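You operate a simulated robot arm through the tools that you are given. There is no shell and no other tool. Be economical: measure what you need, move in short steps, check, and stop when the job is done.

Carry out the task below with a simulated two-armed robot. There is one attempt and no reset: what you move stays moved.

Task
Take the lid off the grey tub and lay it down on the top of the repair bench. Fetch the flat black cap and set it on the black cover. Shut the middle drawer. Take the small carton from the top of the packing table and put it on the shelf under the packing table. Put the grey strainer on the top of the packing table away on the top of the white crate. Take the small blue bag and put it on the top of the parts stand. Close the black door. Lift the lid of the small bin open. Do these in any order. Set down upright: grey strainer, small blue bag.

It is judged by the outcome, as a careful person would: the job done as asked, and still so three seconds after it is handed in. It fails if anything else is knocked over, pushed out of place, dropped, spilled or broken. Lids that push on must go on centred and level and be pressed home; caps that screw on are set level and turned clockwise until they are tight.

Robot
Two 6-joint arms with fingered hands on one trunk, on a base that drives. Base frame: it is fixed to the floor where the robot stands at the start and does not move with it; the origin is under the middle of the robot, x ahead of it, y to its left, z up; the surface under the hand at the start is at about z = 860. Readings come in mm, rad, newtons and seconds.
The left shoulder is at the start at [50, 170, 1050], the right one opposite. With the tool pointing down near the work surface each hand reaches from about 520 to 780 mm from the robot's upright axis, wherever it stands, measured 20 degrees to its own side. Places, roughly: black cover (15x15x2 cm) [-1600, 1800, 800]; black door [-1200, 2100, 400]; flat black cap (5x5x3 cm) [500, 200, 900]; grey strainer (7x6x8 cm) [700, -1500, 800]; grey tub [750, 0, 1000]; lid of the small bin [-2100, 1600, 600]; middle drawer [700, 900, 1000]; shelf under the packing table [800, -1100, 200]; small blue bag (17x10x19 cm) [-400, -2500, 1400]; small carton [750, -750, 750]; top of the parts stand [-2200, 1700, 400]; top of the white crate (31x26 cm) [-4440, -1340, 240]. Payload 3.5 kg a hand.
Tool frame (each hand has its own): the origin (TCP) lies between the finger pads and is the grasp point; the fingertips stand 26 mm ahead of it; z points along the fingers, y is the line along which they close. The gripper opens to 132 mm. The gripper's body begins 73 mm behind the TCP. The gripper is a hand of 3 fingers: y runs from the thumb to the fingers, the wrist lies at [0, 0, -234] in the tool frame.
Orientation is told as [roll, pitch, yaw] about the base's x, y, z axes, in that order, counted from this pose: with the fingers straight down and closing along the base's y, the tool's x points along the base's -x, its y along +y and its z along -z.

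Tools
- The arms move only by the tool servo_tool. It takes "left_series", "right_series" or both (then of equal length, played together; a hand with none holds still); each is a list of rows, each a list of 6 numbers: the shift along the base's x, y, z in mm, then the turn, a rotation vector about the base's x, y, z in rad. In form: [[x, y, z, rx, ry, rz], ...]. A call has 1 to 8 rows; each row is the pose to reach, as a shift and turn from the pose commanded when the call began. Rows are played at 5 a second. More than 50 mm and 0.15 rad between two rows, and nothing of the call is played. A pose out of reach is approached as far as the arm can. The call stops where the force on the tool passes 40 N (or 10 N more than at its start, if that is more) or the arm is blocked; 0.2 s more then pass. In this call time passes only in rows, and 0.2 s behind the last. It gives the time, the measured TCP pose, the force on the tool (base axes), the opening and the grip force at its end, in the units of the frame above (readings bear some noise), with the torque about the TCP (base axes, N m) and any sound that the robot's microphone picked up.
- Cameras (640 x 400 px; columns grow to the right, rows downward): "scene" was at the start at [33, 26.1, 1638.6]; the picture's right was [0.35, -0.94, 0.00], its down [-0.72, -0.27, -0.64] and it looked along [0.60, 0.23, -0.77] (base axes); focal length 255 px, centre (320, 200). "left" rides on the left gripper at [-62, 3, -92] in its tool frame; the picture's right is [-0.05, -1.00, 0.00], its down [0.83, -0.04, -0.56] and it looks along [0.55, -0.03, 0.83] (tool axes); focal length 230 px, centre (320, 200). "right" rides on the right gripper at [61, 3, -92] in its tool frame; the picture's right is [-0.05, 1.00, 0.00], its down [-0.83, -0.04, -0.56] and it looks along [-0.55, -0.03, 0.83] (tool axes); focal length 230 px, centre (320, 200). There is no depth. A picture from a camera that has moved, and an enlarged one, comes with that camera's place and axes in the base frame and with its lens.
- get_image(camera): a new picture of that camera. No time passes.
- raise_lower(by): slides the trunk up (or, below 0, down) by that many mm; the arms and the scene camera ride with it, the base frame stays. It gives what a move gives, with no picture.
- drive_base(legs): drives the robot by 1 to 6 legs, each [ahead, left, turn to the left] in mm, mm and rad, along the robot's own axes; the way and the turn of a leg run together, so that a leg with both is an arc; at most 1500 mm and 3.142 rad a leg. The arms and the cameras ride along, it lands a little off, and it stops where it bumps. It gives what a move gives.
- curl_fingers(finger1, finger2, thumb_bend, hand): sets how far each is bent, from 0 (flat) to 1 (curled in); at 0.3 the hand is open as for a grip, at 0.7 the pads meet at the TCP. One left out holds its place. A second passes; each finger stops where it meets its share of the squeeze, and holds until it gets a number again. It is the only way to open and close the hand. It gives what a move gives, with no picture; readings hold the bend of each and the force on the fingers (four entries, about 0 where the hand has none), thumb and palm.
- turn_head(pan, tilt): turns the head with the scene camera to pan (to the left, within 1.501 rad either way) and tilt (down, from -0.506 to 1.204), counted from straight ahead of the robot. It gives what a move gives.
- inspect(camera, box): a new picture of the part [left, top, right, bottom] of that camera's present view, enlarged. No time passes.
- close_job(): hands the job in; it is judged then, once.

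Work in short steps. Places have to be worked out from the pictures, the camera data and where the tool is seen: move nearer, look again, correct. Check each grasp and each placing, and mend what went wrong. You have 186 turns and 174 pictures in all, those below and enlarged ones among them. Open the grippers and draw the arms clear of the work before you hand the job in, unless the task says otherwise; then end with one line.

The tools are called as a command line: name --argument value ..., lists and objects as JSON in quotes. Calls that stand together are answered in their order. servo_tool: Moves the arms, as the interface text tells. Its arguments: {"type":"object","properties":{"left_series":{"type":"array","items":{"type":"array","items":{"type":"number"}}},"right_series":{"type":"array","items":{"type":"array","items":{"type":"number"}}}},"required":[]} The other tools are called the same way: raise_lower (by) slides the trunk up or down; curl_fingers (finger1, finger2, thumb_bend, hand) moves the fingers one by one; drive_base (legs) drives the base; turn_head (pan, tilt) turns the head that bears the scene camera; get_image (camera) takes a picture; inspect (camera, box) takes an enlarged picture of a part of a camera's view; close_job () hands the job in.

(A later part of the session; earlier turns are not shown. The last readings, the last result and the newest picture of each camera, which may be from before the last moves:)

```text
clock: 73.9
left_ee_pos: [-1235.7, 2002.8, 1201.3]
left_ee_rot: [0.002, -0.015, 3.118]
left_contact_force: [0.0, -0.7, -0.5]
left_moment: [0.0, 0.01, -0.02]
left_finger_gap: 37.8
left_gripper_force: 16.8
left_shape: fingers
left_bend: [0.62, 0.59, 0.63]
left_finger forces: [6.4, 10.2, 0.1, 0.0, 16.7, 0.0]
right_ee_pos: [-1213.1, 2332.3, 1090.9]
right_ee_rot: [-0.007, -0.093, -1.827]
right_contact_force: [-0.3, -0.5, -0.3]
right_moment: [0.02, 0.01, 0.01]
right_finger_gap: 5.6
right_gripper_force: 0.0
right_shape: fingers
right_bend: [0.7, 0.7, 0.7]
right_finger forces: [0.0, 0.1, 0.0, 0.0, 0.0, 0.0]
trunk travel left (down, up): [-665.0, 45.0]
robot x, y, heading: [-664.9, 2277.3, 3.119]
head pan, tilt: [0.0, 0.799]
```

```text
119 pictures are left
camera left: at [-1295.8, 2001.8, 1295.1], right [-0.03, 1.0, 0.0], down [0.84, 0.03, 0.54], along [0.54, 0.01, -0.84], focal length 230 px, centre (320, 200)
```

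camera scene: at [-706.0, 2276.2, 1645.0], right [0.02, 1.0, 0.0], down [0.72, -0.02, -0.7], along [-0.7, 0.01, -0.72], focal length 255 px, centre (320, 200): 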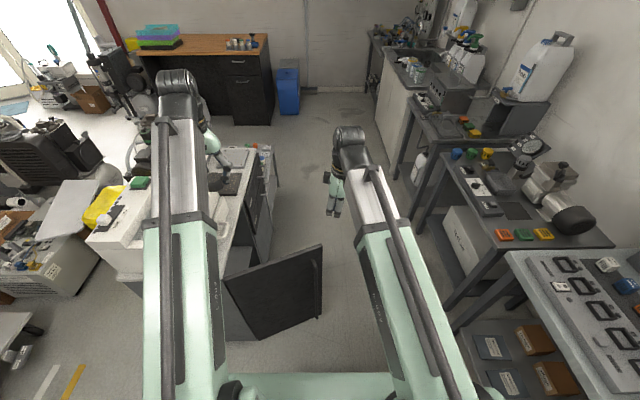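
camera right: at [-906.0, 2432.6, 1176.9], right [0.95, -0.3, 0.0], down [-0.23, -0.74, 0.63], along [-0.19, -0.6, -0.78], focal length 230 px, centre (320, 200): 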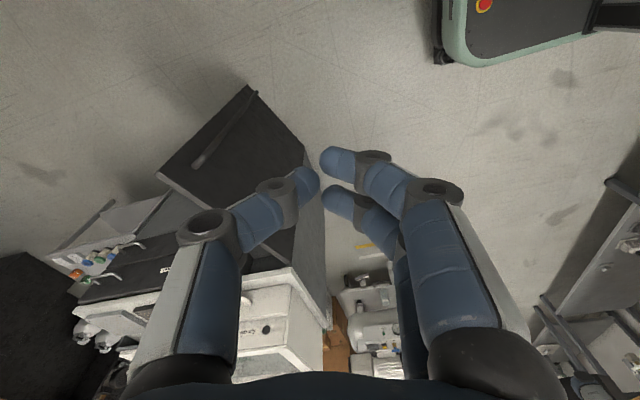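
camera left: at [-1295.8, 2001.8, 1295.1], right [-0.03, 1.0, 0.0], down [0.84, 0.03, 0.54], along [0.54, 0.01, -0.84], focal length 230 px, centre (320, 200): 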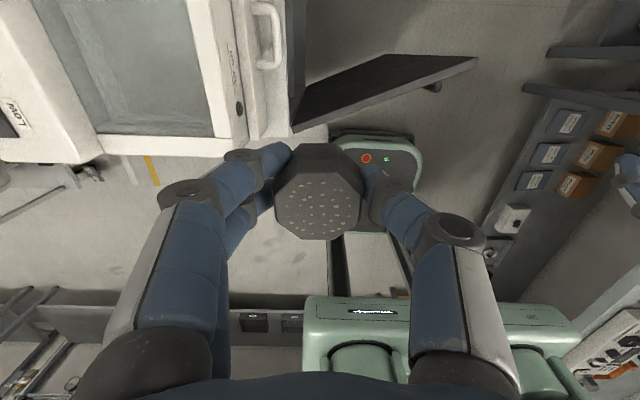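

I retract the left hand (cap) clear of the cabinet machine, position the right hand on the door's outer side, and lower the trunk 200 mm.

servo_tool --left_series '[[40, 0, -10, 0, 0, 0], [80, 0, -20, 0, 0, 0], [115, 0, -30, 0, 0, 0]]' --right_series '[[15, -25, 0, 0, 0, 0], [30, -50, 0, 0, 0, 0], [40, -75, 0, 0, 0, 0]]'

raise_lower --by -200

get_image --camera "right"

get_image --camera "scene"

```text
clock: 74.7
left_ee_pos: [-1126.9, 2002.9, 1151.2]
left_ee_rot: [0.005, -0.021, 3.118]
left_contact_force: [0.5, 0.5, 0.0]
left_moment: [-0.02, 0.01, 0.0]
left_finger_gap: 37.8
left_gripper_force: 16.7
left_shape: fingers
left_bend: [0.62, 0.59, 0.63]
left_finger forces: [6.3, 10.2, 0.1, 0.1, 16.8, 0.0]
left hand out of reach, approached as far as the arm can: row 1, 2, 3
right_ee_pos: [-1173.1, 2257.0, 1090.6]
right_ee_rot: [-0.006, -0.094, -1.828]
right_contact_force: [0.4, 0.0, -0.1]
right_moment: [0.01, -0.03, -0.04]
right_finger_gap: 5.6
right_gripper_force: 0.0
right_shape: fingers
right_bend: [0.7, 0.7, 0.7]
right_finger forces: [0.0, 0.1, 0.1, 0.0, 0.0, 0.0]
trunk travel left (down, up): [-665.0, 45.0]
robot x, y, heading: [-666.9, 2274.6, 3.121]
head pan, tilt: [0.0, 0.799]
```

```text
clock: 76.9
left_ee_pos: [-1128.3, 2003.3, 952.1]
left_ee_rot: [0.005, -0.021, 3.118]
left_contact_force: [0.2, 0.5, -0.7]
left_moment: [0.0, 0.01, -0.02]
left_finger_gap: 37.9
left_gripper_force: 16.5
left_shape: fingers
left_bend: [0.62, 0.59, 0.63]
left_finger forces: [6.4, 10.2, 0.0, 0.0, 16.9, 0.0]
right_ee_pos: [-1172.2, 2258.3, 891.3]
right_ee_rot: [-0.007, -0.092, -1.83]
right_contact_force: [0.9, -1.2, -0.3]
right_moment: [0.01, 0.0, 0.0]
right_finger_gap: 5.7
right_gripper_force: 0.1
right_shape: fingers
right_bend: [0.7, 0.7, 0.7]
right_finger forces: [0.0, 0.0, 0.1, 0.0, 0.0, 0.1]
trunk travel left (down, up): [-465.0, 245.0]
robot x, y, heading: [-665.7, 2276.5, 3.125]
head pan, tilt: [0.0, 0.799]
```

```text
118 pictures are left
camera right: at [-1153.2, 2323.2, 977.4], right [0.95, -0.3, 0.0], down [-0.24, -0.74, 0.63], along [-0.19, -0.6, -0.78], focal length 230 px, centre (320, 200)
```

right: 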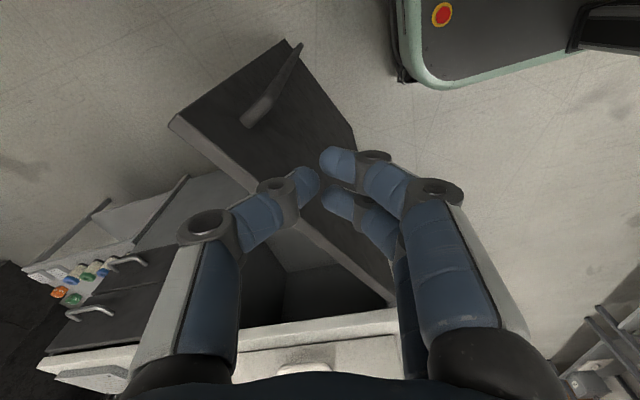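

```text
117 pictures are left
camera scene: at [-705.8, 2276.3, 1445.0], right [0.02, 1.0, 0.0], down [0.72, -0.02, -0.7], along [-0.7, 0.02, -0.72], focal length 255 px, centre (320, 200)
```

scene: 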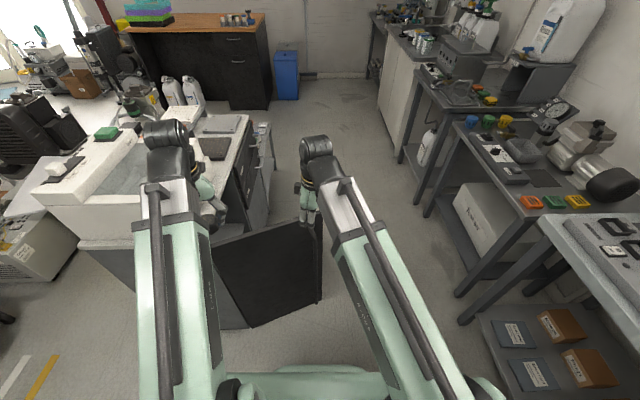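

The fist sits ~100 mm off the door's outer face. Go down to z≈735.

servo_tool --right_series '[[5, 0, -40, 0, 0, 0], [5, 0, -80, 0, 0, 0], [5, 0, -120, 0, 0, 0], [5, 0, -158, 0, 0, 0]]'

get_image --camera "right"

```text
clock: 77.9
left_ee_pos: [-1129.3, 2003.4, 952.5]
left_ee_rot: [0.005, -0.02, 3.119]
left_contact_force: [0.3, -0.3, -1.3]
left_moment: [0.01, 0.01, 0.0]
left_finger_gap: 37.9
left_gripper_force: 16.6
left_shape: fingers
left_bend: [0.62, 0.59, 0.63]
left_finger forces: [6.4, 10.2, 0.0, 0.1, 16.7, 0.1]
right_ee_pos: [-1170.7, 2259.0, 733.2]
right_ee_rot: [-0.007, -0.093, -1.827]
right_contact_force: [-0.1, -0.2, 0.6]
right_moment: [-0.01, 0.02, 0.04]
right_finger_gap: 5.5
right_gripper_force: 0.0
right_shape: fingers
right_bend: [0.7, 0.7, 0.7]
right_finger forces: [0.0, 0.0, 0.0, 0.0, 0.1, 0.1]
trunk travel left (down, up): [-465.0, 245.0]
robot x, y, heading: [-668.0, 2273.4, 3.118]
head pan, tilt: [0.0, 0.799]
```

```text
116 pictures are left
camera right: at [-1150.1, 2324.1, 819.9], right [0.95, -0.3, 0.0], down [-0.24, -0.74, 0.63], along [-0.19, -0.6, -0.78], focal length 230 px, centre (320, 200)
```

right: 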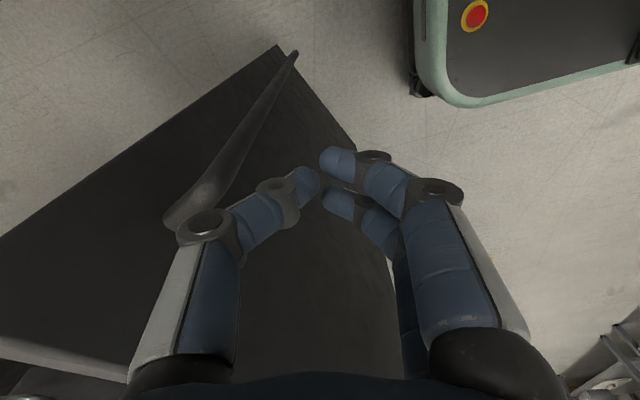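

I sweep the door along its arc.

servo_tool --right_series '[[-33, 5, 0, 0, 0, 0], [-66, 12, 0, 0, 0, 0], [-95, 5, 0, 0, 0, 0], [-122, -4, 0, 0, 0, 0], [-148, -19, 0, 0, 0, 0], [-173, -34, 0, 0, 0, 0], [-197, -52, 0, 0, 0, 0], [-219, -72, 0, 0, 0, 0]]'

get_image --camera "right"

get_image --camera "scene"

```text
clock: 79.7
left_ee_pos: [-1128.4, 2003.7, 953.4]
left_ee_rot: [0.005, -0.017, 3.118]
left_contact_force: [0.4, -0.6, -0.3]
left_moment: [0.03, -0.01, 0.0]
left_finger_gap: 37.9
left_gripper_force: 16.5
left_shape: fingers
left_bend: [0.62, 0.59, 0.63]
left_finger forces: [6.4, 10.2, 0.0, 0.0, 16.8, 0.1]
right_ee_pos: [-1375.0, 2190.8, 734.0]
right_ee_rot: [-0.01, -0.093, -1.829]
right_contact_force: [-0.1, 0.1, -0.2]
right_moment: [0.04, 0.02, 0.01]
right_finger_gap: 5.8
right_gripper_force: 0.1
right_shape: fingers
right_bend: [0.7, 0.7, 0.7]
right_finger forces: [0.0, 0.0, 0.1, 0.1, 0.0, 0.1]
right hand out of reach, approached as far as the arm can: row 8
trunk travel left (down, up): [-465.0, 245.0]
robot x, y, heading: [-668.5, 2276.3, 3.121]
head pan, tilt: [0.0, 0.799]
```

```text
115 pictures are left
camera right: at [-1354.5, 2255.9, 819.0], right [0.95, -0.3, 0.0], down [-0.23, -0.74, 0.63], along [-0.2, -0.6, -0.78], focal length 230 px, centre (320, 200)
```

right: 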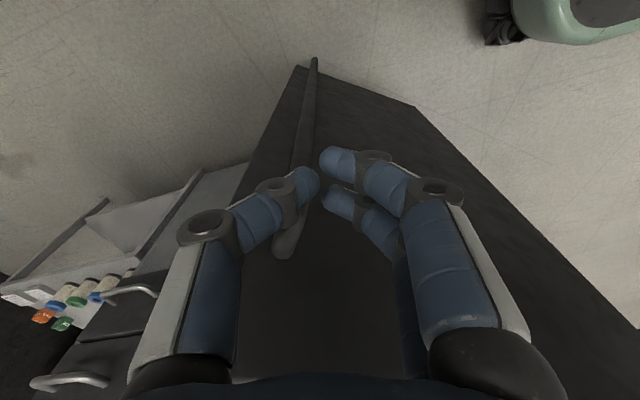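

```text
114 pictures are left
camera scene: at [-705.7, 2276.3, 1444.9], right [0.02, 1.0, 0.0], down [0.72, -0.02, -0.7], along [-0.7, 0.02, -0.72], focal length 255 px, centre (320, 200)
```

scene: 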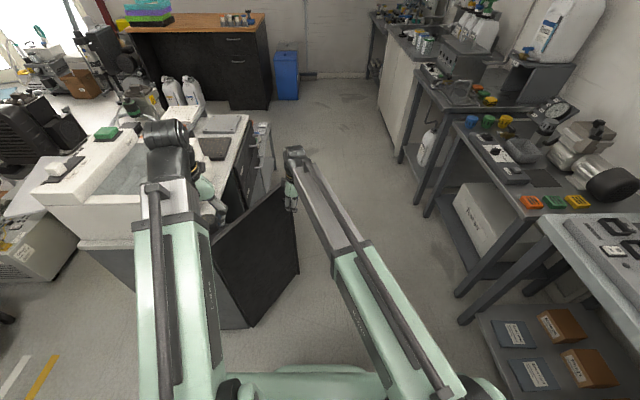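

Door is ~half shut. I shift the base 180 mm to its left (−y), easing the hand off first, then push on in −y.

servo_tool --right_series '[[15, 45, 0, 0, 0, 0], [30, 90, 0, 0, 0, 0], [30, 135, 0, 0, 0, 0], [30, 180, 0, 0, 0, 0]]'

drive_base --legs '[[-10, 190, 0]]'

get_image --camera "right"

```text
clock: 80.7
left_ee_pos: [-1129.0, 2002.4, 951.8]
left_ee_rot: [0.005, -0.021, 3.119]
left_contact_force: [0.7, 0.4, -0.4]
left_moment: [0.02, -0.01, -0.01]
left_finger_gap: 38.1
left_gripper_force: 16.3
left_shape: fingers
left_bend: [0.62, 0.59, 0.63]
left_finger forces: [6.4, 10.2, 0.0, 0.0, 16.8, 0.0]
right_ee_pos: [-1346.4, 2371.5, 730.6]
right_ee_rot: [-0.008, -0.092, -1.825]
right_contact_force: [0.1, -0.1, -0.2]
right_moment: [-0.01, -0.02, 0.04]
right_finger_gap: 5.8
right_gripper_force: 0.2
right_shape: fingers
right_bend: [0.7, 0.7, 0.7]
right_finger forces: [0.0, 0.0, 0.0, 0.1, 0.0, 0.1]
trunk travel left (down, up): [-465.0, 245.0]
robot x, y, heading: [-666.7, 2275.5, 3.121]
head pan, tilt: [0.0, 0.799]
```

```text
clock: 82.3
left_ee_pos: [-1121.5, 1810.1, 952.5]
left_ee_rot: [0.004, -0.02, 3.121]
left_contact_force: [-0.5, 0.0, -0.2]
left_moment: [0.02, 0.03, 0.02]
left_finger_gap: 38.0
left_gripper_force: 17.0
left_shape: fingers
left_bend: [0.62, 0.59, 0.63]
left_finger forces: [6.3, 10.1, 0.0, 0.0, 16.7, 0.0]
right_ee_pos: [-1340.8, 2178.3, 732.4]
right_ee_rot: [-0.006, -0.093, -1.826]
right_contact_force: [0.7, -0.1, -0.2]
right_moment: [0.02, 0.02, 0.0]
right_finger_gap: 5.7
right_gripper_force: 0.0
right_shape: fingers
right_bend: [0.7, 0.7, 0.7]
right_finger forces: [0.0, 0.1, 0.0, 0.1, 0.0, 0.1]
trunk travel left (down, up): [-465.0, 245.0]
robot x, y, heading: [-657.5, 2084.8, 3.121]
head pan, tilt: [0.0, 0.799]
```

```text
113 pictures are left
camera right: at [-1320.3, 2244.3, 818.3], right [0.95, -0.3, 0.0], down [-0.23, -0.74, 0.63], along [-0.19, -0.6, -0.78], focal length 230 px, centre (320, 200)
```

right: 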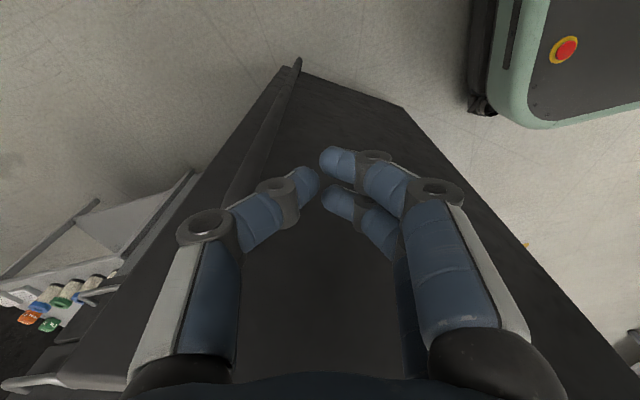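

Now push mainly in −y.

servo_tool --right_series '[[-8, -25, 0, 0, 0, 0], [-16, -50, 0, 0, 0, 0], [-24, -75, 0, 0, 0, 0], [-30, -100, 0, 0, 0, 0], [-36, -125, 0, 0, 0, 0], [-40, -145, 0, 0, 0, 0], [-40, -165, 0, 0, 0, 0], [-40, -185, 0, 0, 0, 0]]'

get_image --camera "right"

get_image --camera "scene"

```text
clock: 84.1
left_ee_pos: [-1121.2, 1811.7, 952.6]
left_ee_rot: [0.005, -0.019, 3.121]
left_contact_force: [0.0, -1.3, -0.7]
left_moment: [-0.01, -0.01, 0.03]
left_finger_gap: 38.0
left_gripper_force: 16.6
left_shape: fingers
left_bend: [0.62, 0.59, 0.63]
left_finger forces: [6.5, 10.2, 0.0, 0.0, 16.9, 0.0]
right_ee_pos: [-1368.0, 1998.4, 731.7]
right_ee_rot: [-0.01, -0.094, -1.827]
right_contact_force: [0.5, 0.9, -0.3]
right_moment: [0.03, -0.02, -0.01]
right_finger_gap: 5.6
right_gripper_force: 0.1
right_shape: fingers
right_bend: [0.7, 0.7, 0.7]
right_finger forces: [0.0, 0.0, 0.0, 0.0, 0.1, 0.0]
right hand out of reach, approached as far as the arm can: row 7, 8
trunk travel left (down, up): [-465.0, 245.0]
robot x, y, heading: [-659.5, 2088.4, 3.12]
head pan, tilt: [0.0, 0.799]
```

```text
112 pictures are left
camera right: at [-1347.6, 2064.1, 817.4], right [0.95, -0.3, 0.0], down [-0.23, -0.74, 0.63], along [-0.19, -0.6, -0.78], focal length 230 px, centre (320, 200)
```

right: 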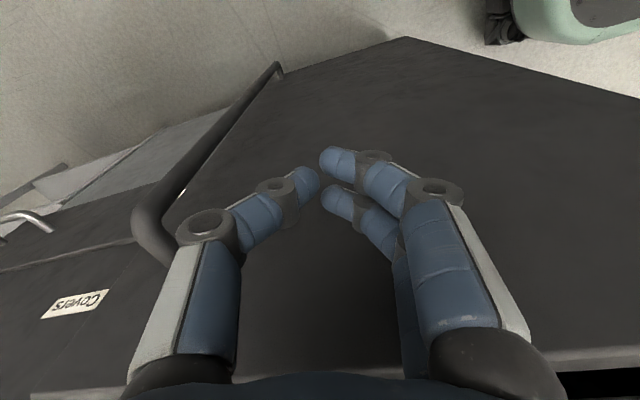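

```text
111 pictures are left
camera scene: at [-699.4, 2086.0, 1444.9], right [0.02, 1.0, 0.0], down [0.72, -0.01, -0.7], along [-0.7, 0.01, -0.72], focal length 255 px, centre (320, 200)
```

scene: 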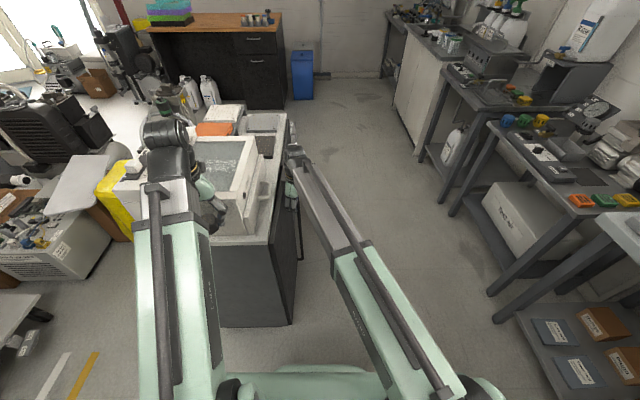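

Door nearly shut; a final press comes later from the aisle. I retract the right hand, raise the trunk and drive into the aisle to look at the cabinet top.

servo_tool --right_series '[[20, 45, 10, 0, 0, 0], [40, 90, 40, 0, 0, 0], [60, 130, 75, 0, 0, 0], [80, 165, 110, 0, 0, 0], [100, 200, 140, 0, 0, 0]]'

raise_lower --by 230

drive_base --legs '[[0, -380, 0], [420, 0, 0.6]]'

turn_head --pan 0.2 --tilt 0.8

get_image --camera "scene"

```text
refused: row 1 steps farther than a row can; nothing moved
```

```text
clock: 86.5
left_ee_pos: [-1121.4, 1811.5, 1181.0]
left_ee_rot: [0.005, -0.019, 3.121]
left_contact_force: [-0.7, -0.8, -1.0]
left_moment: [-0.03, -0.01, 0.0]
left_finger_gap: 37.7
left_gripper_force: 16.7
left_shape: fingers
left_bend: [0.62, 0.59, 0.63]
left_finger forces: [6.5, 10.2, 0.0, 0.0, 16.9, 0.0]
right_ee_pos: [-1369.1, 1998.2, 960.7]
right_ee_rot: [-0.008, -0.093, -1.825]
right_contact_force: [0.0, -0.2, -0.6]
right_moment: [0.02, -0.01, 0.02]
right_finger_gap: 6.1
right_gripper_force: 0.1
right_shape: fingers
right_bend: [0.7, 0.7, 0.7]
right_finger forces: [0.0, 0.0, 0.0, 0.1, 0.0, 0.0]
trunk travel left (down, up): [-695.0, 15.0]
robot x, y, heading: [-659.8, 2085.0, 3.124]
head pan, tilt: [0.0, 0.799]
```

```text
clock: 91.1
left_ee_pos: [-1276.3, 1860.6, 1182.5]
left_ee_rot: [0.006, -0.02, -2.558]
left_contact_force: [-0.5, -0.7, -1.0]
left_moment: [-0.02, -0.04, 0.0]
left_finger_gap: 37.7
left_gripper_force: 16.8
left_shape: fingers
left_bend: [0.62, 0.59, 0.63]
left_finger forces: [6.4, 10.1, 0.0, 0.0, 16.6, 0.1]
right_ee_pos: [-1584.3, 1877.2, 960.2]
right_ee_rot: [-0.01, -0.093, -1.222]
right_contact_force: [-0.6, -0.2, 0.5]
right_moment: [0.05, 0.04, -0.02]
right_finger_gap: 5.9
right_gripper_force: 0.0
right_shape: fingers
right_bend: [0.7, 0.7, 0.7]
right_finger forces: [0.1, 0.0, 0.0, 0.1, 0.0, 0.1]
trunk travel left (down, up): [-695.0, 15.0]
robot x, y, heading: [-1050.8, 2351.3, -2.557]
head pan, tilt: [0.0, 0.799]
```

```text
clock: 91.8
left_ee_pos: [-1275.6, 1862.0, 1182.3]
left_ee_rot: [0.004, -0.019, -2.56]
left_contact_force: [0.2, 1.0, -1.6]
left_moment: [-0.01, -0.02, -0.03]
left_finger_gap: 37.8
left_gripper_force: 16.7
left_shape: fingers
left_bend: [0.62, 0.59, 0.63]
left_finger forces: [6.4, 10.1, 0.0, 0.0, 16.6, 0.1]
right_ee_pos: [-1586.2, 1875.6, 960.8]
right_ee_rot: [-0.01, -0.094, -1.222]
right_contact_force: [-0.1, -0.4, -0.7]
right_moment: [-0.01, 0.03, -0.01]
right_finger_gap: 5.8
right_gripper_force: 0.0
right_shape: fingers
right_bend: [0.7, 0.7, 0.7]
right_finger forces: [0.0, 0.0, 0.1, 0.0, 0.0, 0.0]
trunk travel left (down, up): [-695.0, 15.0]
robot x, y, heading: [-1048.6, 2351.3, -2.559]
head pan, tilt: [0.201, 0.799]
```

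```text
110 pictures are left
camera scene: at [-1074.0, 2314.3, 1674.9], right [-0.71, 0.71, 0.0], down [0.51, 0.51, -0.7], along [-0.49, -0.49, -0.72], focal length 255 px, centre (320, 200)
```

scene: 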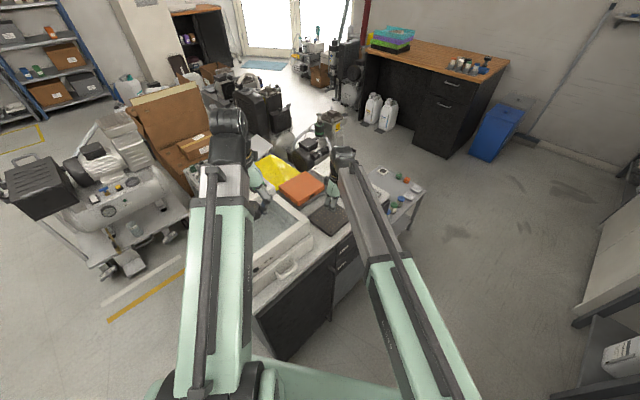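

The black square plate at about (-1612, 1821, 800) is the cover. Look closely from the right hand and zoomed scene.

get_image --camera "right"

inspect --camera "scene" --box '[240, 140, 440, 340]'

```text
109 pictures are left
camera right: at [-1606.2, 1942.2, 1047.4], right [0.96, 0.29, 0.0], down [0.23, -0.74, 0.63], along [0.18, -0.6, -0.78], focal length 230 px, centre (320, 200)
```

right: 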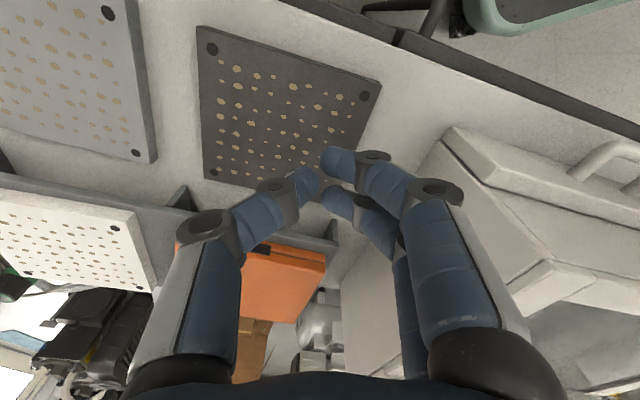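

```text
2.00 times, centred on (340, 240) of scene
camera zoom: at [-1074.0, 2314.3, 1674.9], right [-0.71, 0.71, 0.0], down [0.51, 0.51, -0.7], along [-0.49, -0.49, -0.72], focal length 510 px, centre (280, 120)
```

zoom: 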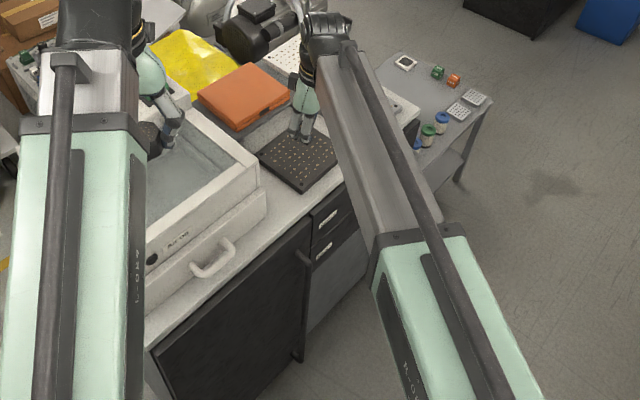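

Cover plate centre ≈ (-1621, 1826), top ≈ 805. I pull the right hand back out of the way, then shift the base 150 mm in −x so the left hand can reach it well.

servo_tool --right_series '[[0, 0, 45, 0, 0, 0], [-10, 30, 75, 0, 0, 0], [-25, 70, 90, 0, 0, 0], [-40, 110, 100, 0, 0, 0], [-55, 150, 105, 0, 0, 0]]'

drive_base --legs '[[125, -82, 0]]'

get_image --camera "scene"

```text
clock: 93.0
left_ee_pos: [-1276.0, 1863.2, 1182.9]
left_ee_rot: [0.006, -0.018, -2.558]
left_contact_force: [0.2, -0.1, -0.5]
left_moment: [-0.02, -0.02, 0.0]
left_finger_gap: 38.1
left_gripper_force: 16.8
left_shape: fingers
left_bend: [0.62, 0.59, 0.63]
left_finger forces: [6.4, 10.1, 0.0, 0.1, 16.8, 0.1]
right_ee_pos: [-1640.6, 2026.8, 1065.5]
right_ee_rot: [-0.011, -0.095, -1.22]
right_contact_force: [-0.7, -0.4, 0.1]
right_moment: [-0.02, 0.04, -0.03]
right_finger_gap: 6.0
right_gripper_force: 0.1
right_shape: fingers
right_bend: [0.7, 0.7, 0.7]
right_finger forces: [0.0, 0.0, 0.0, 0.1, 0.0, 0.1]
trunk travel left (down, up): [-695.0, 15.0]
robot x, y, heading: [-1053.6, 2350.3, -2.56]
head pan, tilt: [0.201, 0.799]
```

```text
clock: 94.4
left_ee_pos: [-1430.7, 1860.2, 1181.9]
left_ee_rot: [0.006, -0.017, -2.559]
left_contact_force: [-0.6, -0.4, -0.3]
left_moment: [0.02, -0.04, 0.05]
left_finger_gap: 37.7
left_gripper_force: 16.6
left_shape: fingers
left_bend: [0.62, 0.59, 0.63]
left_finger forces: [6.4, 10.1, 0.1, 0.1, 16.7, 0.0]
right_ee_pos: [-1794.4, 2024.9, 1066.3]
right_ee_rot: [-0.006, -0.094, -1.223]
right_contact_force: [0.2, 0.2, 0.3]
right_moment: [-0.01, 0.0, -0.02]
right_finger_gap: 5.8
right_gripper_force: 0.1
right_shape: fingers
right_bend: [0.7, 0.7, 0.7]
right_finger forces: [0.1, 0.0, 0.0, 0.0, 0.0, 0.0]
trunk travel left (down, up): [-695.0, 15.0]
robot x, y, heading: [-1202.4, 2345.3, -2.558]
head pan, tilt: [0.201, 0.799]
```

```text
107 pictures are left
camera scene: at [-1229.5, 2312.9, 1674.9], right [-0.71, 0.71, 0.0], down [0.51, 0.51, -0.7], along [-0.49, -0.49, -0.72], focal length 255 px, centre (320, 200)
```

scene: 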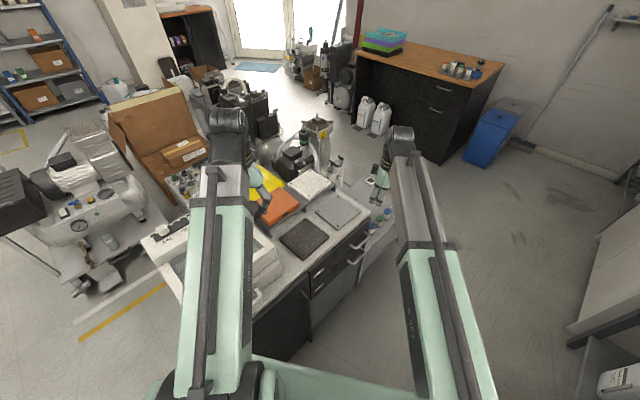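

I carry the cap at height to above the cover's centre (aim −1626, 1828) and look.

servo_tool --left_series '[[-40, -6, -15, 0, 0, 0], [-80, -13, -30, 0, 0, 0], [-120, -20, -45, 0, 0, 0], [-160, -26, -65, 0, 0, 0], [-195, -32, -95, 0, 0, 0], [-195, -32, -140, 0, 0, 0], [-195, -32, -185, 0, 0, 0], [-195, -32, -225, 0, 0, 0]]'

get_image --camera "left"

inspect --camera "scene" --box '[220, 170, 380, 290]'

```text
clock: 96.2
left_ee_pos: [-1624.2, 1829.2, 955.8]
left_ee_rot: [0.007, -0.02, -2.56]
left_contact_force: [0.1, -0.7, 0.1]
left_moment: [-0.02, -0.01, 0.0]
left_finger_gap: 37.6
left_gripper_force: 16.8
left_shape: fingers
left_bend: [0.62, 0.59, 0.63]
left_finger forces: [6.7, 10.2, 0.1, 0.0, 16.5, 0.0]
right_ee_pos: [-1793.0, 2024.4, 1066.7]
right_ee_rot: [-0.008, -0.094, -1.222]
right_contact_force: [-0.2, 0.0, 0.1]
right_moment: [-0.01, -0.01, 0.0]
right_finger_gap: 6.1
right_gripper_force: 0.1
right_shape: fingers
right_bend: [0.7, 0.7, 0.7]
right_finger forces: [0.0, 0.0, 0.1, 0.1, 0.1, 0.0]
trunk travel left (down, up): [-695.0, 15.0]
robot x, y, heading: [-1200.3, 2349.4, -2.557]
head pan, tilt: [0.201, 0.799]
```

```text
106 pictures are left
camera left: at [-1673.6, 1794.4, 1050.6], right [-0.59, 0.81, 0.0], down [0.68, 0.5, 0.54], along [0.44, 0.32, -0.84], focal length 230 px, centre (320, 200)
```

left: 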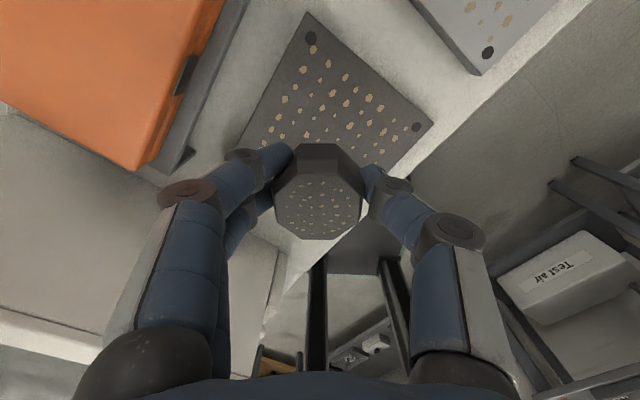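

```text
3.33 times, centred on (300, 230) of scene
camera zoom: at [-1227.2, 2312.8, 1675.0], right [-0.71, 0.71, 0.0], down [0.51, 0.51, -0.7], along [-0.49, -0.49, -0.72], focal length 849 px, centre (387, 100)
```

zoom: 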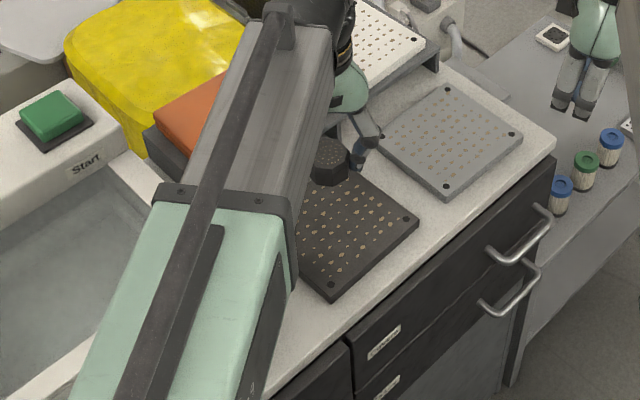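

Plate centre is a bit further to +y (~1838). I correct and lower with contact watching.

servo_tool --left_series '[[0, 5, -30, 0, 0, 0], [0, 9, -60, 0, 0, 0], [0, 9, -80, 0, 0, 0], [0, 9, -92, 0, 0, 0]]'

get_image --camera "left"

```text
clock: 97.2
left_ee_pos: [-1623.7, 1837.9, 867.6]
left_ee_rot: [0.008, -0.023, -2.56]
left_contact_force: [0.2, -3.6, 16.7]
left_moment: [-0.25, -0.4, -0.09]
left_finger_gap: 37.5
left_gripper_force: 25.0
left_shape: fingers
left_bend: [0.62, 0.6, 0.63]
left_finger forces: [7.0, 24.6, 0.1, 0.0, 18.4, 0.0]
right_ee_pos: [-1792.2, 2025.0, 1068.3]
right_ee_rot: [-0.01, -0.093, -1.222]
right_contact_force: [0.4, 0.4, -0.5]
right_moment: [0.01, 0.0, 0.01]
right_finger_gap: 5.8
right_gripper_force: 0.0
right_shape: fingers
right_bend: [0.7, 0.7, 0.7]
right_finger forces: [0.1, 0.1, 0.0, 0.0, 0.0, 0.0]
trunk travel left (down, up): [-695.0, 15.0]
robot x, y, heading: [-1205.8, 2349.9, -2.559]
head pan, tilt: [0.201, 0.799]
```

```text
104 pictures are left
camera left: at [-1671.9, 1803.0, 962.0], right [-0.59, 0.81, 0.0], down [0.68, 0.5, 0.53], along [0.43, 0.31, -0.84], focal length 230 px, centre (320, 200)
```

left: 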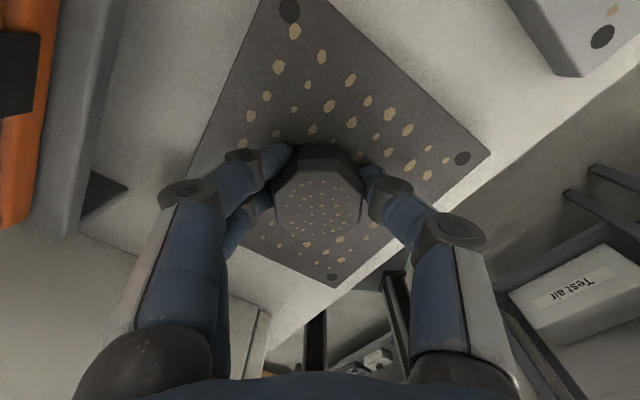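

Contact: cap rests centred on the cover. Release and lift.

servo_tool --left_series '[[0, 0, 2, 0, 0, 0]]'

curl_fingers --hand "left" --finger1 0.5 --finger2 0.5 --thumb_bend 0.5

servo_tool --left_series '[[0, 0, 20, 0, 0, 0], [0, 0, 60, 0, 0, 0], [0, 0, 105, 0, 0, 0], [0, 0, 150, 0, 0, 0]]'

get_image --camera "left"

```text
clock: 97.6
left_ee_pos: [-1623.6, 1837.2, 865.4]
left_ee_rot: [0.006, -0.019, -2.559]
left_contact_force: [0.0, -2.8, 7.9]
left_moment: [-0.23, -0.2, -0.07]
left_finger_gap: 37.4
left_gripper_force: 20.5
left_shape: fingers
left_bend: [0.62, 0.6, 0.63]
left_finger forces: [7.0, 17.7, 0.0, 0.0, 16.8, 0.1]
right_ee_pos: [-1792.3, 2024.6, 1065.9]
right_ee_rot: [-0.009, -0.095, -1.223]
right_contact_force: [-0.1, -0.2, -0.3]
right_moment: [0.0, 0.02, -0.03]
right_finger_gap: 5.6
right_gripper_force: 0.1
right_shape: fingers
right_bend: [0.7, 0.7, 0.7]
right_finger forces: [0.0, 0.0, 0.0, 0.0, 0.1, 0.0]
trunk travel left (down, up): [-695.0, 15.0]
robot x, y, heading: [-1201.9, 2352.9, -2.557]
head pan, tilt: [0.201, 0.799]
```

```text
clock: 98.6
left_ee_pos: [-1622.1, 1837.5, 868.8]
left_ee_rot: [0.006, -0.02, -2.558]
left_contact_force: [1.1, -4.8, 21.0]
left_moment: [0.45, 0.27, 0.04]
left_finger_gap: 59.9
left_gripper_force: 10.2
left_shape: fingers
left_bend: [0.5, 0.5, 0.53]
left_finger forces: [0.0, 1.4, 0.1, 0.0, 19.5, 0.0]
right_ee_pos: [-1791.8, 2025.6, 1067.6]
right_ee_rot: [-0.009, -0.094, -1.223]
right_contact_force: [0.3, 0.3, -0.4]
right_moment: [-0.02, -0.02, 0.02]
right_finger_gap: 6.0
right_gripper_force: 0.1
right_shape: fingers
right_bend: [0.7, 0.7, 0.7]
right_finger forces: [0.0, 0.0, 0.0, 0.0, 0.0, 0.1]
trunk travel left (down, up): [-695.0, 15.0]
robot x, y, heading: [-1206.8, 2351.3, -2.56]
head pan, tilt: [0.201, 0.799]
```

```text
clock: 99.6
left_ee_pos: [-1624.3, 1838.9, 1017.7]
left_ee_rot: [0.005, -0.02, -2.559]
left_contact_force: [0.4, 1.7, 1.1]
left_moment: [-0.03, 0.04, -0.02]
left_finger_gap: 67.5
left_gripper_force: 0.0
left_shape: fingers
left_bend: [0.5, 0.5, 0.5]
left_finger forces: [0.1, 0.0, 0.0, 0.0, 0.1, 0.0]
right_ee_pos: [-1793.1, 2026.6, 1067.8]
right_ee_rot: [-0.008, -0.094, -1.221]
right_contact_force: [1.0, -0.7, -0.4]
right_moment: [-0.01, -0.03, 0.0]
right_finger_gap: 6.0
right_gripper_force: 0.1
right_shape: fingers
right_bend: [0.7, 0.7, 0.7]
right_finger forces: [0.0, 0.1, 0.1, 0.0, 0.0, 0.0]
trunk travel left (down, up): [-695.0, 15.0]
robot x, y, heading: [-1201.3, 2351.7, -2.562]
head pan, tilt: [0.201, 0.799]
```

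```text
103 pictures are left
camera left: at [-1674.0, 1804.0, 1111.8], right [-0.59, 0.81, 0.0], down [0.68, 0.5, 0.54], along [0.44, 0.32, -0.84], focal length 230 px, centre (320, 200)
```

left: 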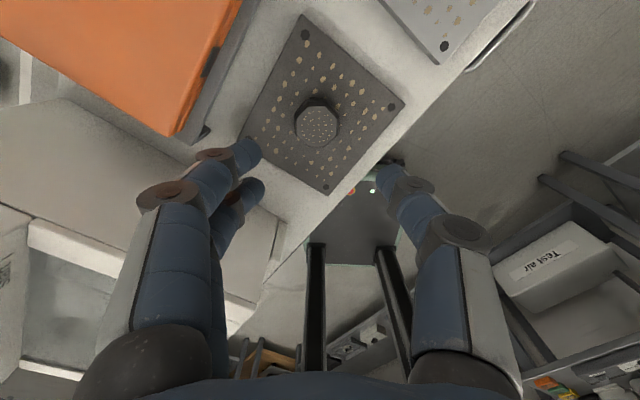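

The cap sits neatly. Now raise both hands and reposition to (-1900, 2450) facing the door for the final press and a view of the bin and stand.

servo_tool --left_series '[[0, 20, 40, 0, 0, 0], [5, 40, 80, 0, 0, 0], [10, 60, 110, 0, 0, 0]]' --right_series '[[5, 0, 30, 0, 0, 0], [10, 0, 60, 0, 0, 0], [15, 0, 80, 0, 0, 0]]'

drive_base --legs '[[529, -468, 0]]'

turn_head --pan 0.7 --tilt 0.7

get_image --camera "scene"

```text
clock: 100.4
left_ee_pos: [-1614.4, 1897.0, 1127.4]
left_ee_rot: [0.006, -0.019, -2.558]
left_contact_force: [-0.4, -0.5, 0.2]
left_moment: [0.01, 0.03, 0.02]
left_finger_gap: 67.1
left_gripper_force: 0.1
left_shape: fingers
left_bend: [0.5, 0.5, 0.5]
left_finger forces: [0.1, 0.0, 0.0, 0.0, 0.0, 0.0]
right_ee_pos: [-1778.3, 2026.1, 1149.1]
right_ee_rot: [-0.01, -0.096, -1.221]
right_contact_force: [-0.7, 0.6, 0.1]
right_moment: [-0.01, -0.01, 0.02]
right_finger_gap: 5.9
right_gripper_force: 0.1
right_shape: fingers
right_bend: [0.7, 0.7, 0.7]
right_finger forces: [0.0, 0.1, 0.0, 0.1, 0.0, 0.1]
trunk travel left (down, up): [-695.0, 15.0]
robot x, y, heading: [-1204.2, 2344.7, -2.557]
head pan, tilt: [0.201, 0.799]
```

```text
clock: 104.2
left_ee_pos: [-2303.9, 1976.2, 1126.1]
left_ee_rot: [0.006, -0.019, -2.54]
left_contact_force: [0.1, 0.2, -0.1]
left_moment: [0.01, -0.02, 0.02]
left_finger_gap: 66.8
left_gripper_force: 0.0
left_shape: fingers
left_bend: [0.5, 0.5, 0.5]
left_finger forces: [0.0, 0.1, 0.0, 0.1, 0.0, 0.0]
right_ee_pos: [-2470.2, 2101.9, 1147.3]
right_ee_rot: [-0.009, -0.093, -1.206]
right_contact_force: [0.2, 0.3, -0.8]
right_moment: [-0.03, 0.0, -0.03]
right_finger_gap: 6.0
right_gripper_force: 0.1
right_shape: fingers
right_bend: [0.7, 0.7, 0.7]
right_finger forces: [0.0, 0.1, 0.0, 0.1, 0.0, 0.1]
trunk travel left (down, up): [-695.0, 15.0]
robot x, y, heading: [-1900.1, 2435.9, -2.536]
head pan, tilt: [0.201, 0.799]
```

```text
clock: 105.2
left_ee_pos: [-2302.5, 1976.2, 1128.3]
left_ee_rot: [0.005, -0.02, -2.542]
left_contact_force: [-0.2, -0.4, 0.9]
left_moment: [0.0, 0.02, 0.0]
left_finger_gap: 67.4
left_gripper_force: 0.0
left_shape: fingers
left_bend: [0.5, 0.5, 0.5]
left_finger forces: [0.0, 0.0, 0.1, 0.0, 0.0, 0.1]
right_ee_pos: [-2469.9, 2102.4, 1148.1]
right_ee_rot: [-0.008, -0.094, -1.206]
right_contact_force: [-0.4, 0.2, -0.8]
right_moment: [-0.03, 0.0, 0.0]
right_finger_gap: 5.6
right_gripper_force: 0.0
right_shape: fingers
right_bend: [0.7, 0.7, 0.7]
right_finger forces: [0.0, 0.1, 0.0, 0.0, 0.0, 0.0]
trunk travel left (down, up): [-695.0, 15.0]
robot x, y, heading: [-1901.6, 2438.2, -2.54]
head pan, tilt: [0.7, 0.7]
```

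```text
102 pictures are left
camera scene: at [-1889.0, 2375.6, 1683.1], right [-0.96, 0.27, 0.0], down [0.17, 0.62, -0.76], along [-0.21, -0.74, -0.64], focal length 255 px, centre (320, 200)
```

scene: 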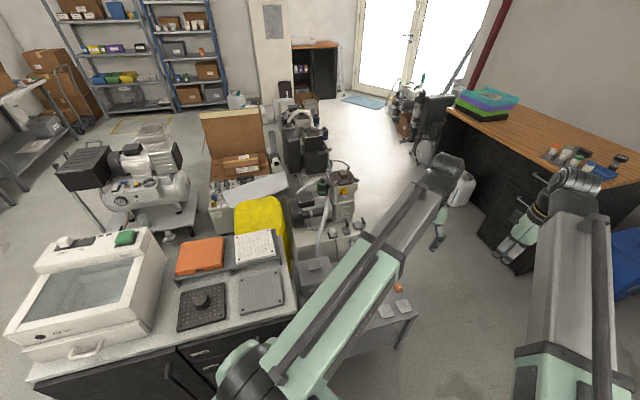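

Zoom on the small bin/stand and on the door edge.

inspect --camera "scene" --box '[250, 220, 430, 380]'

inspect --camera "scene" --box '[20, 280, 280, 400]'

get_image --camera "left"

```text
2.50 times, centred on (340, 300) of scene
camera zoom: at [-1889.0, 2375.6, 1683.1], right [-0.96, 0.27, 0.0], down [0.17, 0.62, -0.76], along [-0.21, -0.74, -0.64], focal length 637 px, centre (270, -50)
```

zoom: 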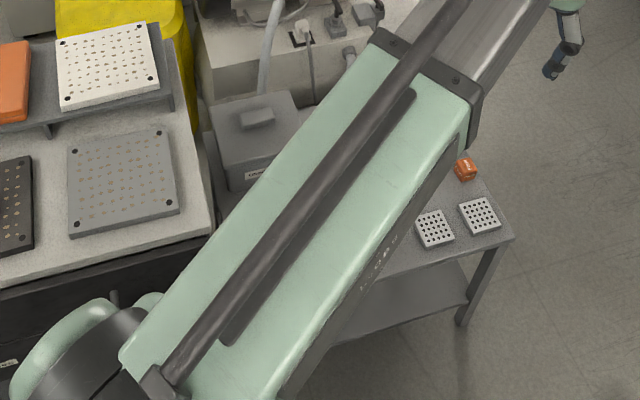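

```text
2.46 times, centred on (150, 340) of scene
camera zoom: at [-1889.0, 2375.6, 1683.1], right [-0.96, 0.27, 0.0], down [0.17, 0.62, -0.76], along [-0.21, -0.74, -0.64], focal length 627 px, centre (738, -145)
```

zoom: 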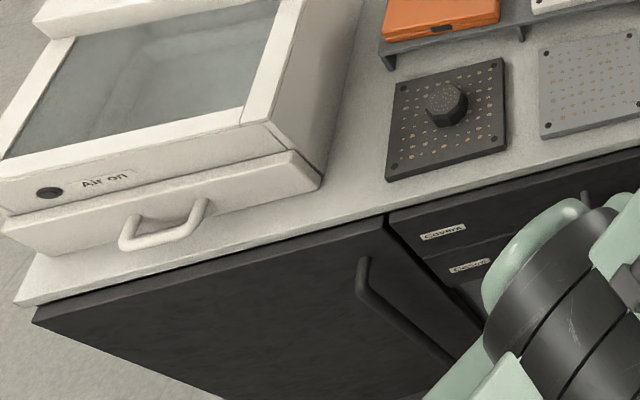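

```text
99 pictures are left
camera left: at [-2351.4, 1941.2, 1221.1], right [-0.61, 0.8, 0.0], down [0.67, 0.51, 0.54], along [0.43, 0.32, -0.84], focal length 230 px, centre (320, 200)
```

left: 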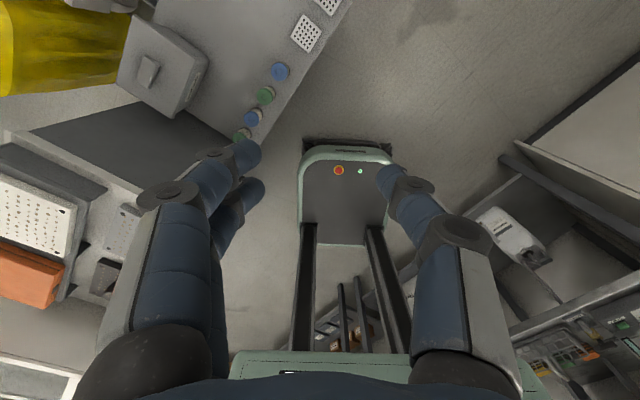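

Cap fine. The door seems a few mm from shut. I turn left 1.42 rad to face it and press with the left hand.

drive_base --legs '[[0, 0, 1.42]]'

curl_fingers --hand "left" --finger1 0.7 --finger2 0.7 --thumb_bend 0.7

turn_head --pan 0.2 --tilt 0.9

get_image --camera "scene"

```text
clock: 109.0
left_ee_pos: [-1513.3, 1962.2, 1127.3]
left_ee_rot: [0.005, -0.018, -1.137]
left_contact_force: [-0.3, -0.2, -0.1]
left_moment: [0.02, 0.0, -0.03]
left_finger_gap: 67.5
left_gripper_force: 0.0
left_shape: fingers
left_bend: [0.5, 0.5, 0.5]
left_finger forces: [0.0, 0.0, 0.0, 0.1, 0.0, 0.0]
right_ee_pos: [-1667.3, 1817.9, 1147.6]
right_ee_rot: [-0.01, -0.094, 0.198]
right_contact_force: [-0.2, 0.5, 0.7]
right_moment: [0.02, 0.01, 0.0]
right_finger_gap: 5.8
right_gripper_force: 0.0
right_shape: fingers
right_bend: [0.7, 0.7, 0.7]
right_finger forces: [0.1, 0.1, 0.1, 0.1, 0.1, 0.0]
trunk travel left (down, up): [-695.0, 15.0]
robot x, y, heading: [-1899.9, 2436.1, -1.14]
head pan, tilt: [0.7, 0.7]
```

```text
clock: 110.0
left_ee_pos: [-1515.1, 1962.5, 1125.9]
left_ee_rot: [0.004, -0.02, -1.138]
left_contact_force: [0.0, -0.2, -0.4]
left_moment: [-0.02, -0.03, 0.02]
left_finger_gap: 6.2
left_gripper_force: 0.1
left_shape: fingers
left_bend: [0.7, 0.7, 0.7]
left_finger forces: [0.0, 0.1, 0.0, 0.0, 0.0, 0.0]
right_ee_pos: [-1666.0, 1817.9, 1147.4]
right_ee_rot: [-0.009, -0.094, 0.197]
right_contact_force: [1.1, -0.4, 0.5]
right_moment: [0.01, 0.02, 0.02]
right_finger_gap: 6.1
right_gripper_force: 0.1
right_shape: fingers
right_bend: [0.7, 0.7, 0.7]
right_finger forces: [0.1, 0.0, 0.0, 0.0, 0.1, 0.0]
trunk travel left (down, up): [-695.0, 15.0]
robot x, y, heading: [-1898.8, 2436.3, -1.134]
head pan, tilt: [0.7, 0.7]
```

```text
clock: 110.9
left_ee_pos: [-1514.3, 1962.9, 1127.0]
left_ee_rot: [0.005, -0.019, -1.139]
left_contact_force: [-0.4, 0.3, 0.6]
left_moment: [0.01, 0.01, 0.0]
left_finger_gap: 5.9
left_gripper_force: 0.2
left_shape: fingers
left_bend: [0.7, 0.7, 0.7]
left_finger forces: [0.0, 0.0, 0.0, 0.0, 0.0, 0.0]
right_ee_pos: [-1668.3, 1819.0, 1148.0]
right_ee_rot: [-0.01, -0.095, 0.197]
right_contact_force: [0.4, -0.5, -0.8]
right_moment: [-0.03, 0.0, -0.01]
right_finger_gap: 5.8
right_gripper_force: 0.1
right_shape: fingers
right_bend: [0.7, 0.7, 0.7]
right_finger forces: [0.0, 0.0, 0.0, 0.0, 0.0, 0.0]
trunk travel left (down, up): [-695.0, 15.0]
robot x, y, heading: [-1902.5, 2434.9, -1.138]
head pan, tilt: [0.201, 0.901]
```

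```text
98 pictures are left
camera scene: at [-1871.2, 2410.4, 1667.0], right [-0.81, -0.59, 0.0], down [-0.46, 0.63, -0.62], along [0.37, -0.5, -0.78], focal length 255 px, centre (320, 200)
```

scene: 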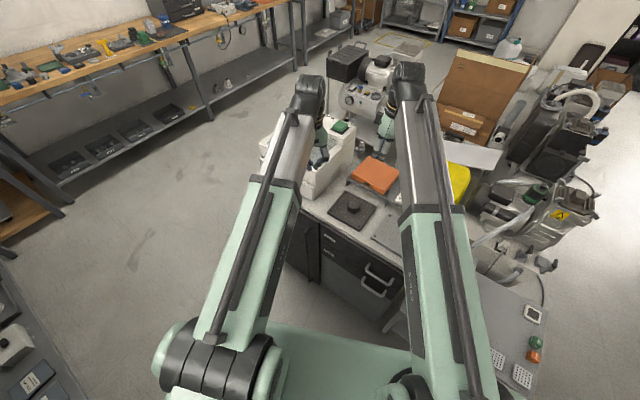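

Move the left fist to in front of the door (-1410, 2085), then lower.

servo_tool --left_series '[[25, 30, 0, 0, 0, 0], [50, 60, 0, 0, 0, 0], [75, 90, -10, 0, 0, 0], [100, 122, -20, 0, 0, 0]]'

raise_lower --by -110

servo_tool --left_series '[[0, 0, -45, 0, 0, 0], [0, 0, -90, 0, 0, 0], [0, 0, -135, 0, 0, 0], [0, 0, -180, 0, 0, 0], [0, 0, -225, 0, 0, 0], [0, 0, -260, 0, 0, 0]]'

get_image --camera "left"

```text
clock: 111.9
left_ee_pos: [-1415.1, 2084.1, 1105.1]
left_ee_rot: [0.005, -0.021, -1.139]
left_contact_force: [-1.2, -0.1, 0.3]
left_moment: [0.0, 0.01, 0.0]
left_finger_gap: 6.1
left_gripper_force: 0.1
left_shape: fingers
left_bend: [0.7, 0.7, 0.7]
left_finger forces: [0.0, 0.1, 0.1, 0.0, 0.0, 0.0]
right_ee_pos: [-1668.2, 1817.9, 1148.0]
right_ee_rot: [-0.009, -0.094, 0.198]
right_contact_force: [-0.5, -0.5, -0.2]
right_moment: [0.01, 0.0, -0.02]
right_finger_gap: 5.9
right_gripper_force: 0.0
right_shape: fingers
right_bend: [0.7, 0.7, 0.7]
right_finger forces: [0.0, 0.0, 0.0, 0.0, 0.0, 0.0]
trunk travel left (down, up): [-695.0, 15.0]
robot x, y, heading: [-1903.3, 2435.7, -1.14]
head pan, tilt: [0.201, 0.901]
```

```text
clock: 113.4
left_ee_pos: [-1415.3, 2083.1, 994.8]
left_ee_rot: [0.006, -0.019, -1.139]
left_contact_force: [0.3, -0.2, 0.4]
left_moment: [-0.04, 0.01, 0.0]
left_finger_gap: 5.9
left_gripper_force: 0.1
left_shape: fingers
left_bend: [0.7, 0.7, 0.7]
left_finger forces: [0.0, 0.1, 0.0, 0.0, 0.0, 0.0]
right_ee_pos: [-1667.5, 1818.6, 1036.8]
right_ee_rot: [-0.009, -0.094, 0.197]
right_contact_force: [0.7, -0.1, -0.1]
right_moment: [-0.03, -0.01, 0.02]
right_finger_gap: 5.6
right_gripper_force: 0.2
right_shape: fingers
right_bend: [0.7, 0.7, 0.7]
right_finger forces: [0.0, 0.0, 0.0, 0.0, 0.1, 0.1]
trunk travel left (down, up): [-585.0, 125.0]
robot x, y, heading: [-1900.9, 2433.4, -1.139]
head pan, tilt: [0.201, 0.901]
```

```text
clock: 114.8
left_ee_pos: [-1415.2, 2084.9, 734.6]
left_ee_rot: [0.006, -0.02, -1.137]
left_contact_force: [-0.8, 0.2, 0.5]
left_moment: [0.0, -0.01, 0.01]
left_finger_gap: 5.8
left_gripper_force: 0.0
left_shape: fingers
left_bend: [0.7, 0.7, 0.7]
left_finger forces: [0.1, 0.0, 0.0, 0.0, 0.1, 0.0]
right_ee_pos: [-1666.7, 1818.7, 1038.0]
right_ee_rot: [-0.008, -0.094, 0.197]
right_contact_force: [-0.5, -0.3, 1.4]
right_moment: [0.01, 0.02, 0.03]
right_finger_gap: 5.6
right_gripper_force: 0.0
right_shape: fingers
right_bend: [0.7, 0.7, 0.7]
right_finger forces: [0.0, 0.0, 0.1, 0.0, 0.0, 0.1]
trunk travel left (down, up): [-585.0, 125.0]
robot x, y, heading: [-1902.6, 2439.9, -1.136]
head pan, tilt: [0.201, 0.901]
```

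```text
97 pictures are left
camera left: at [-1388.1, 2031.7, 828.6], right [-0.89, -0.47, 0.0], down [-0.39, 0.74, 0.54], along [-0.25, 0.48, -0.84], focal length 230 px, centre (320, 200)
```

left: 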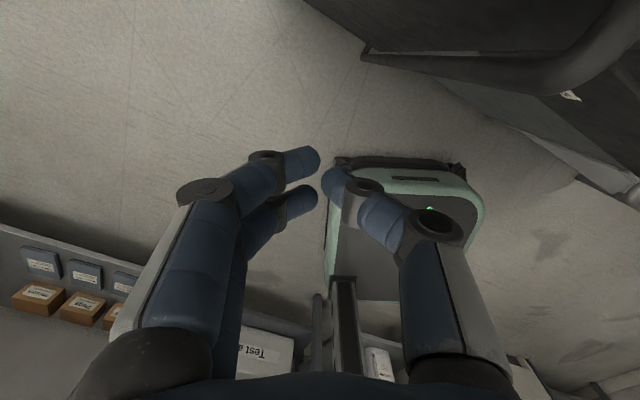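

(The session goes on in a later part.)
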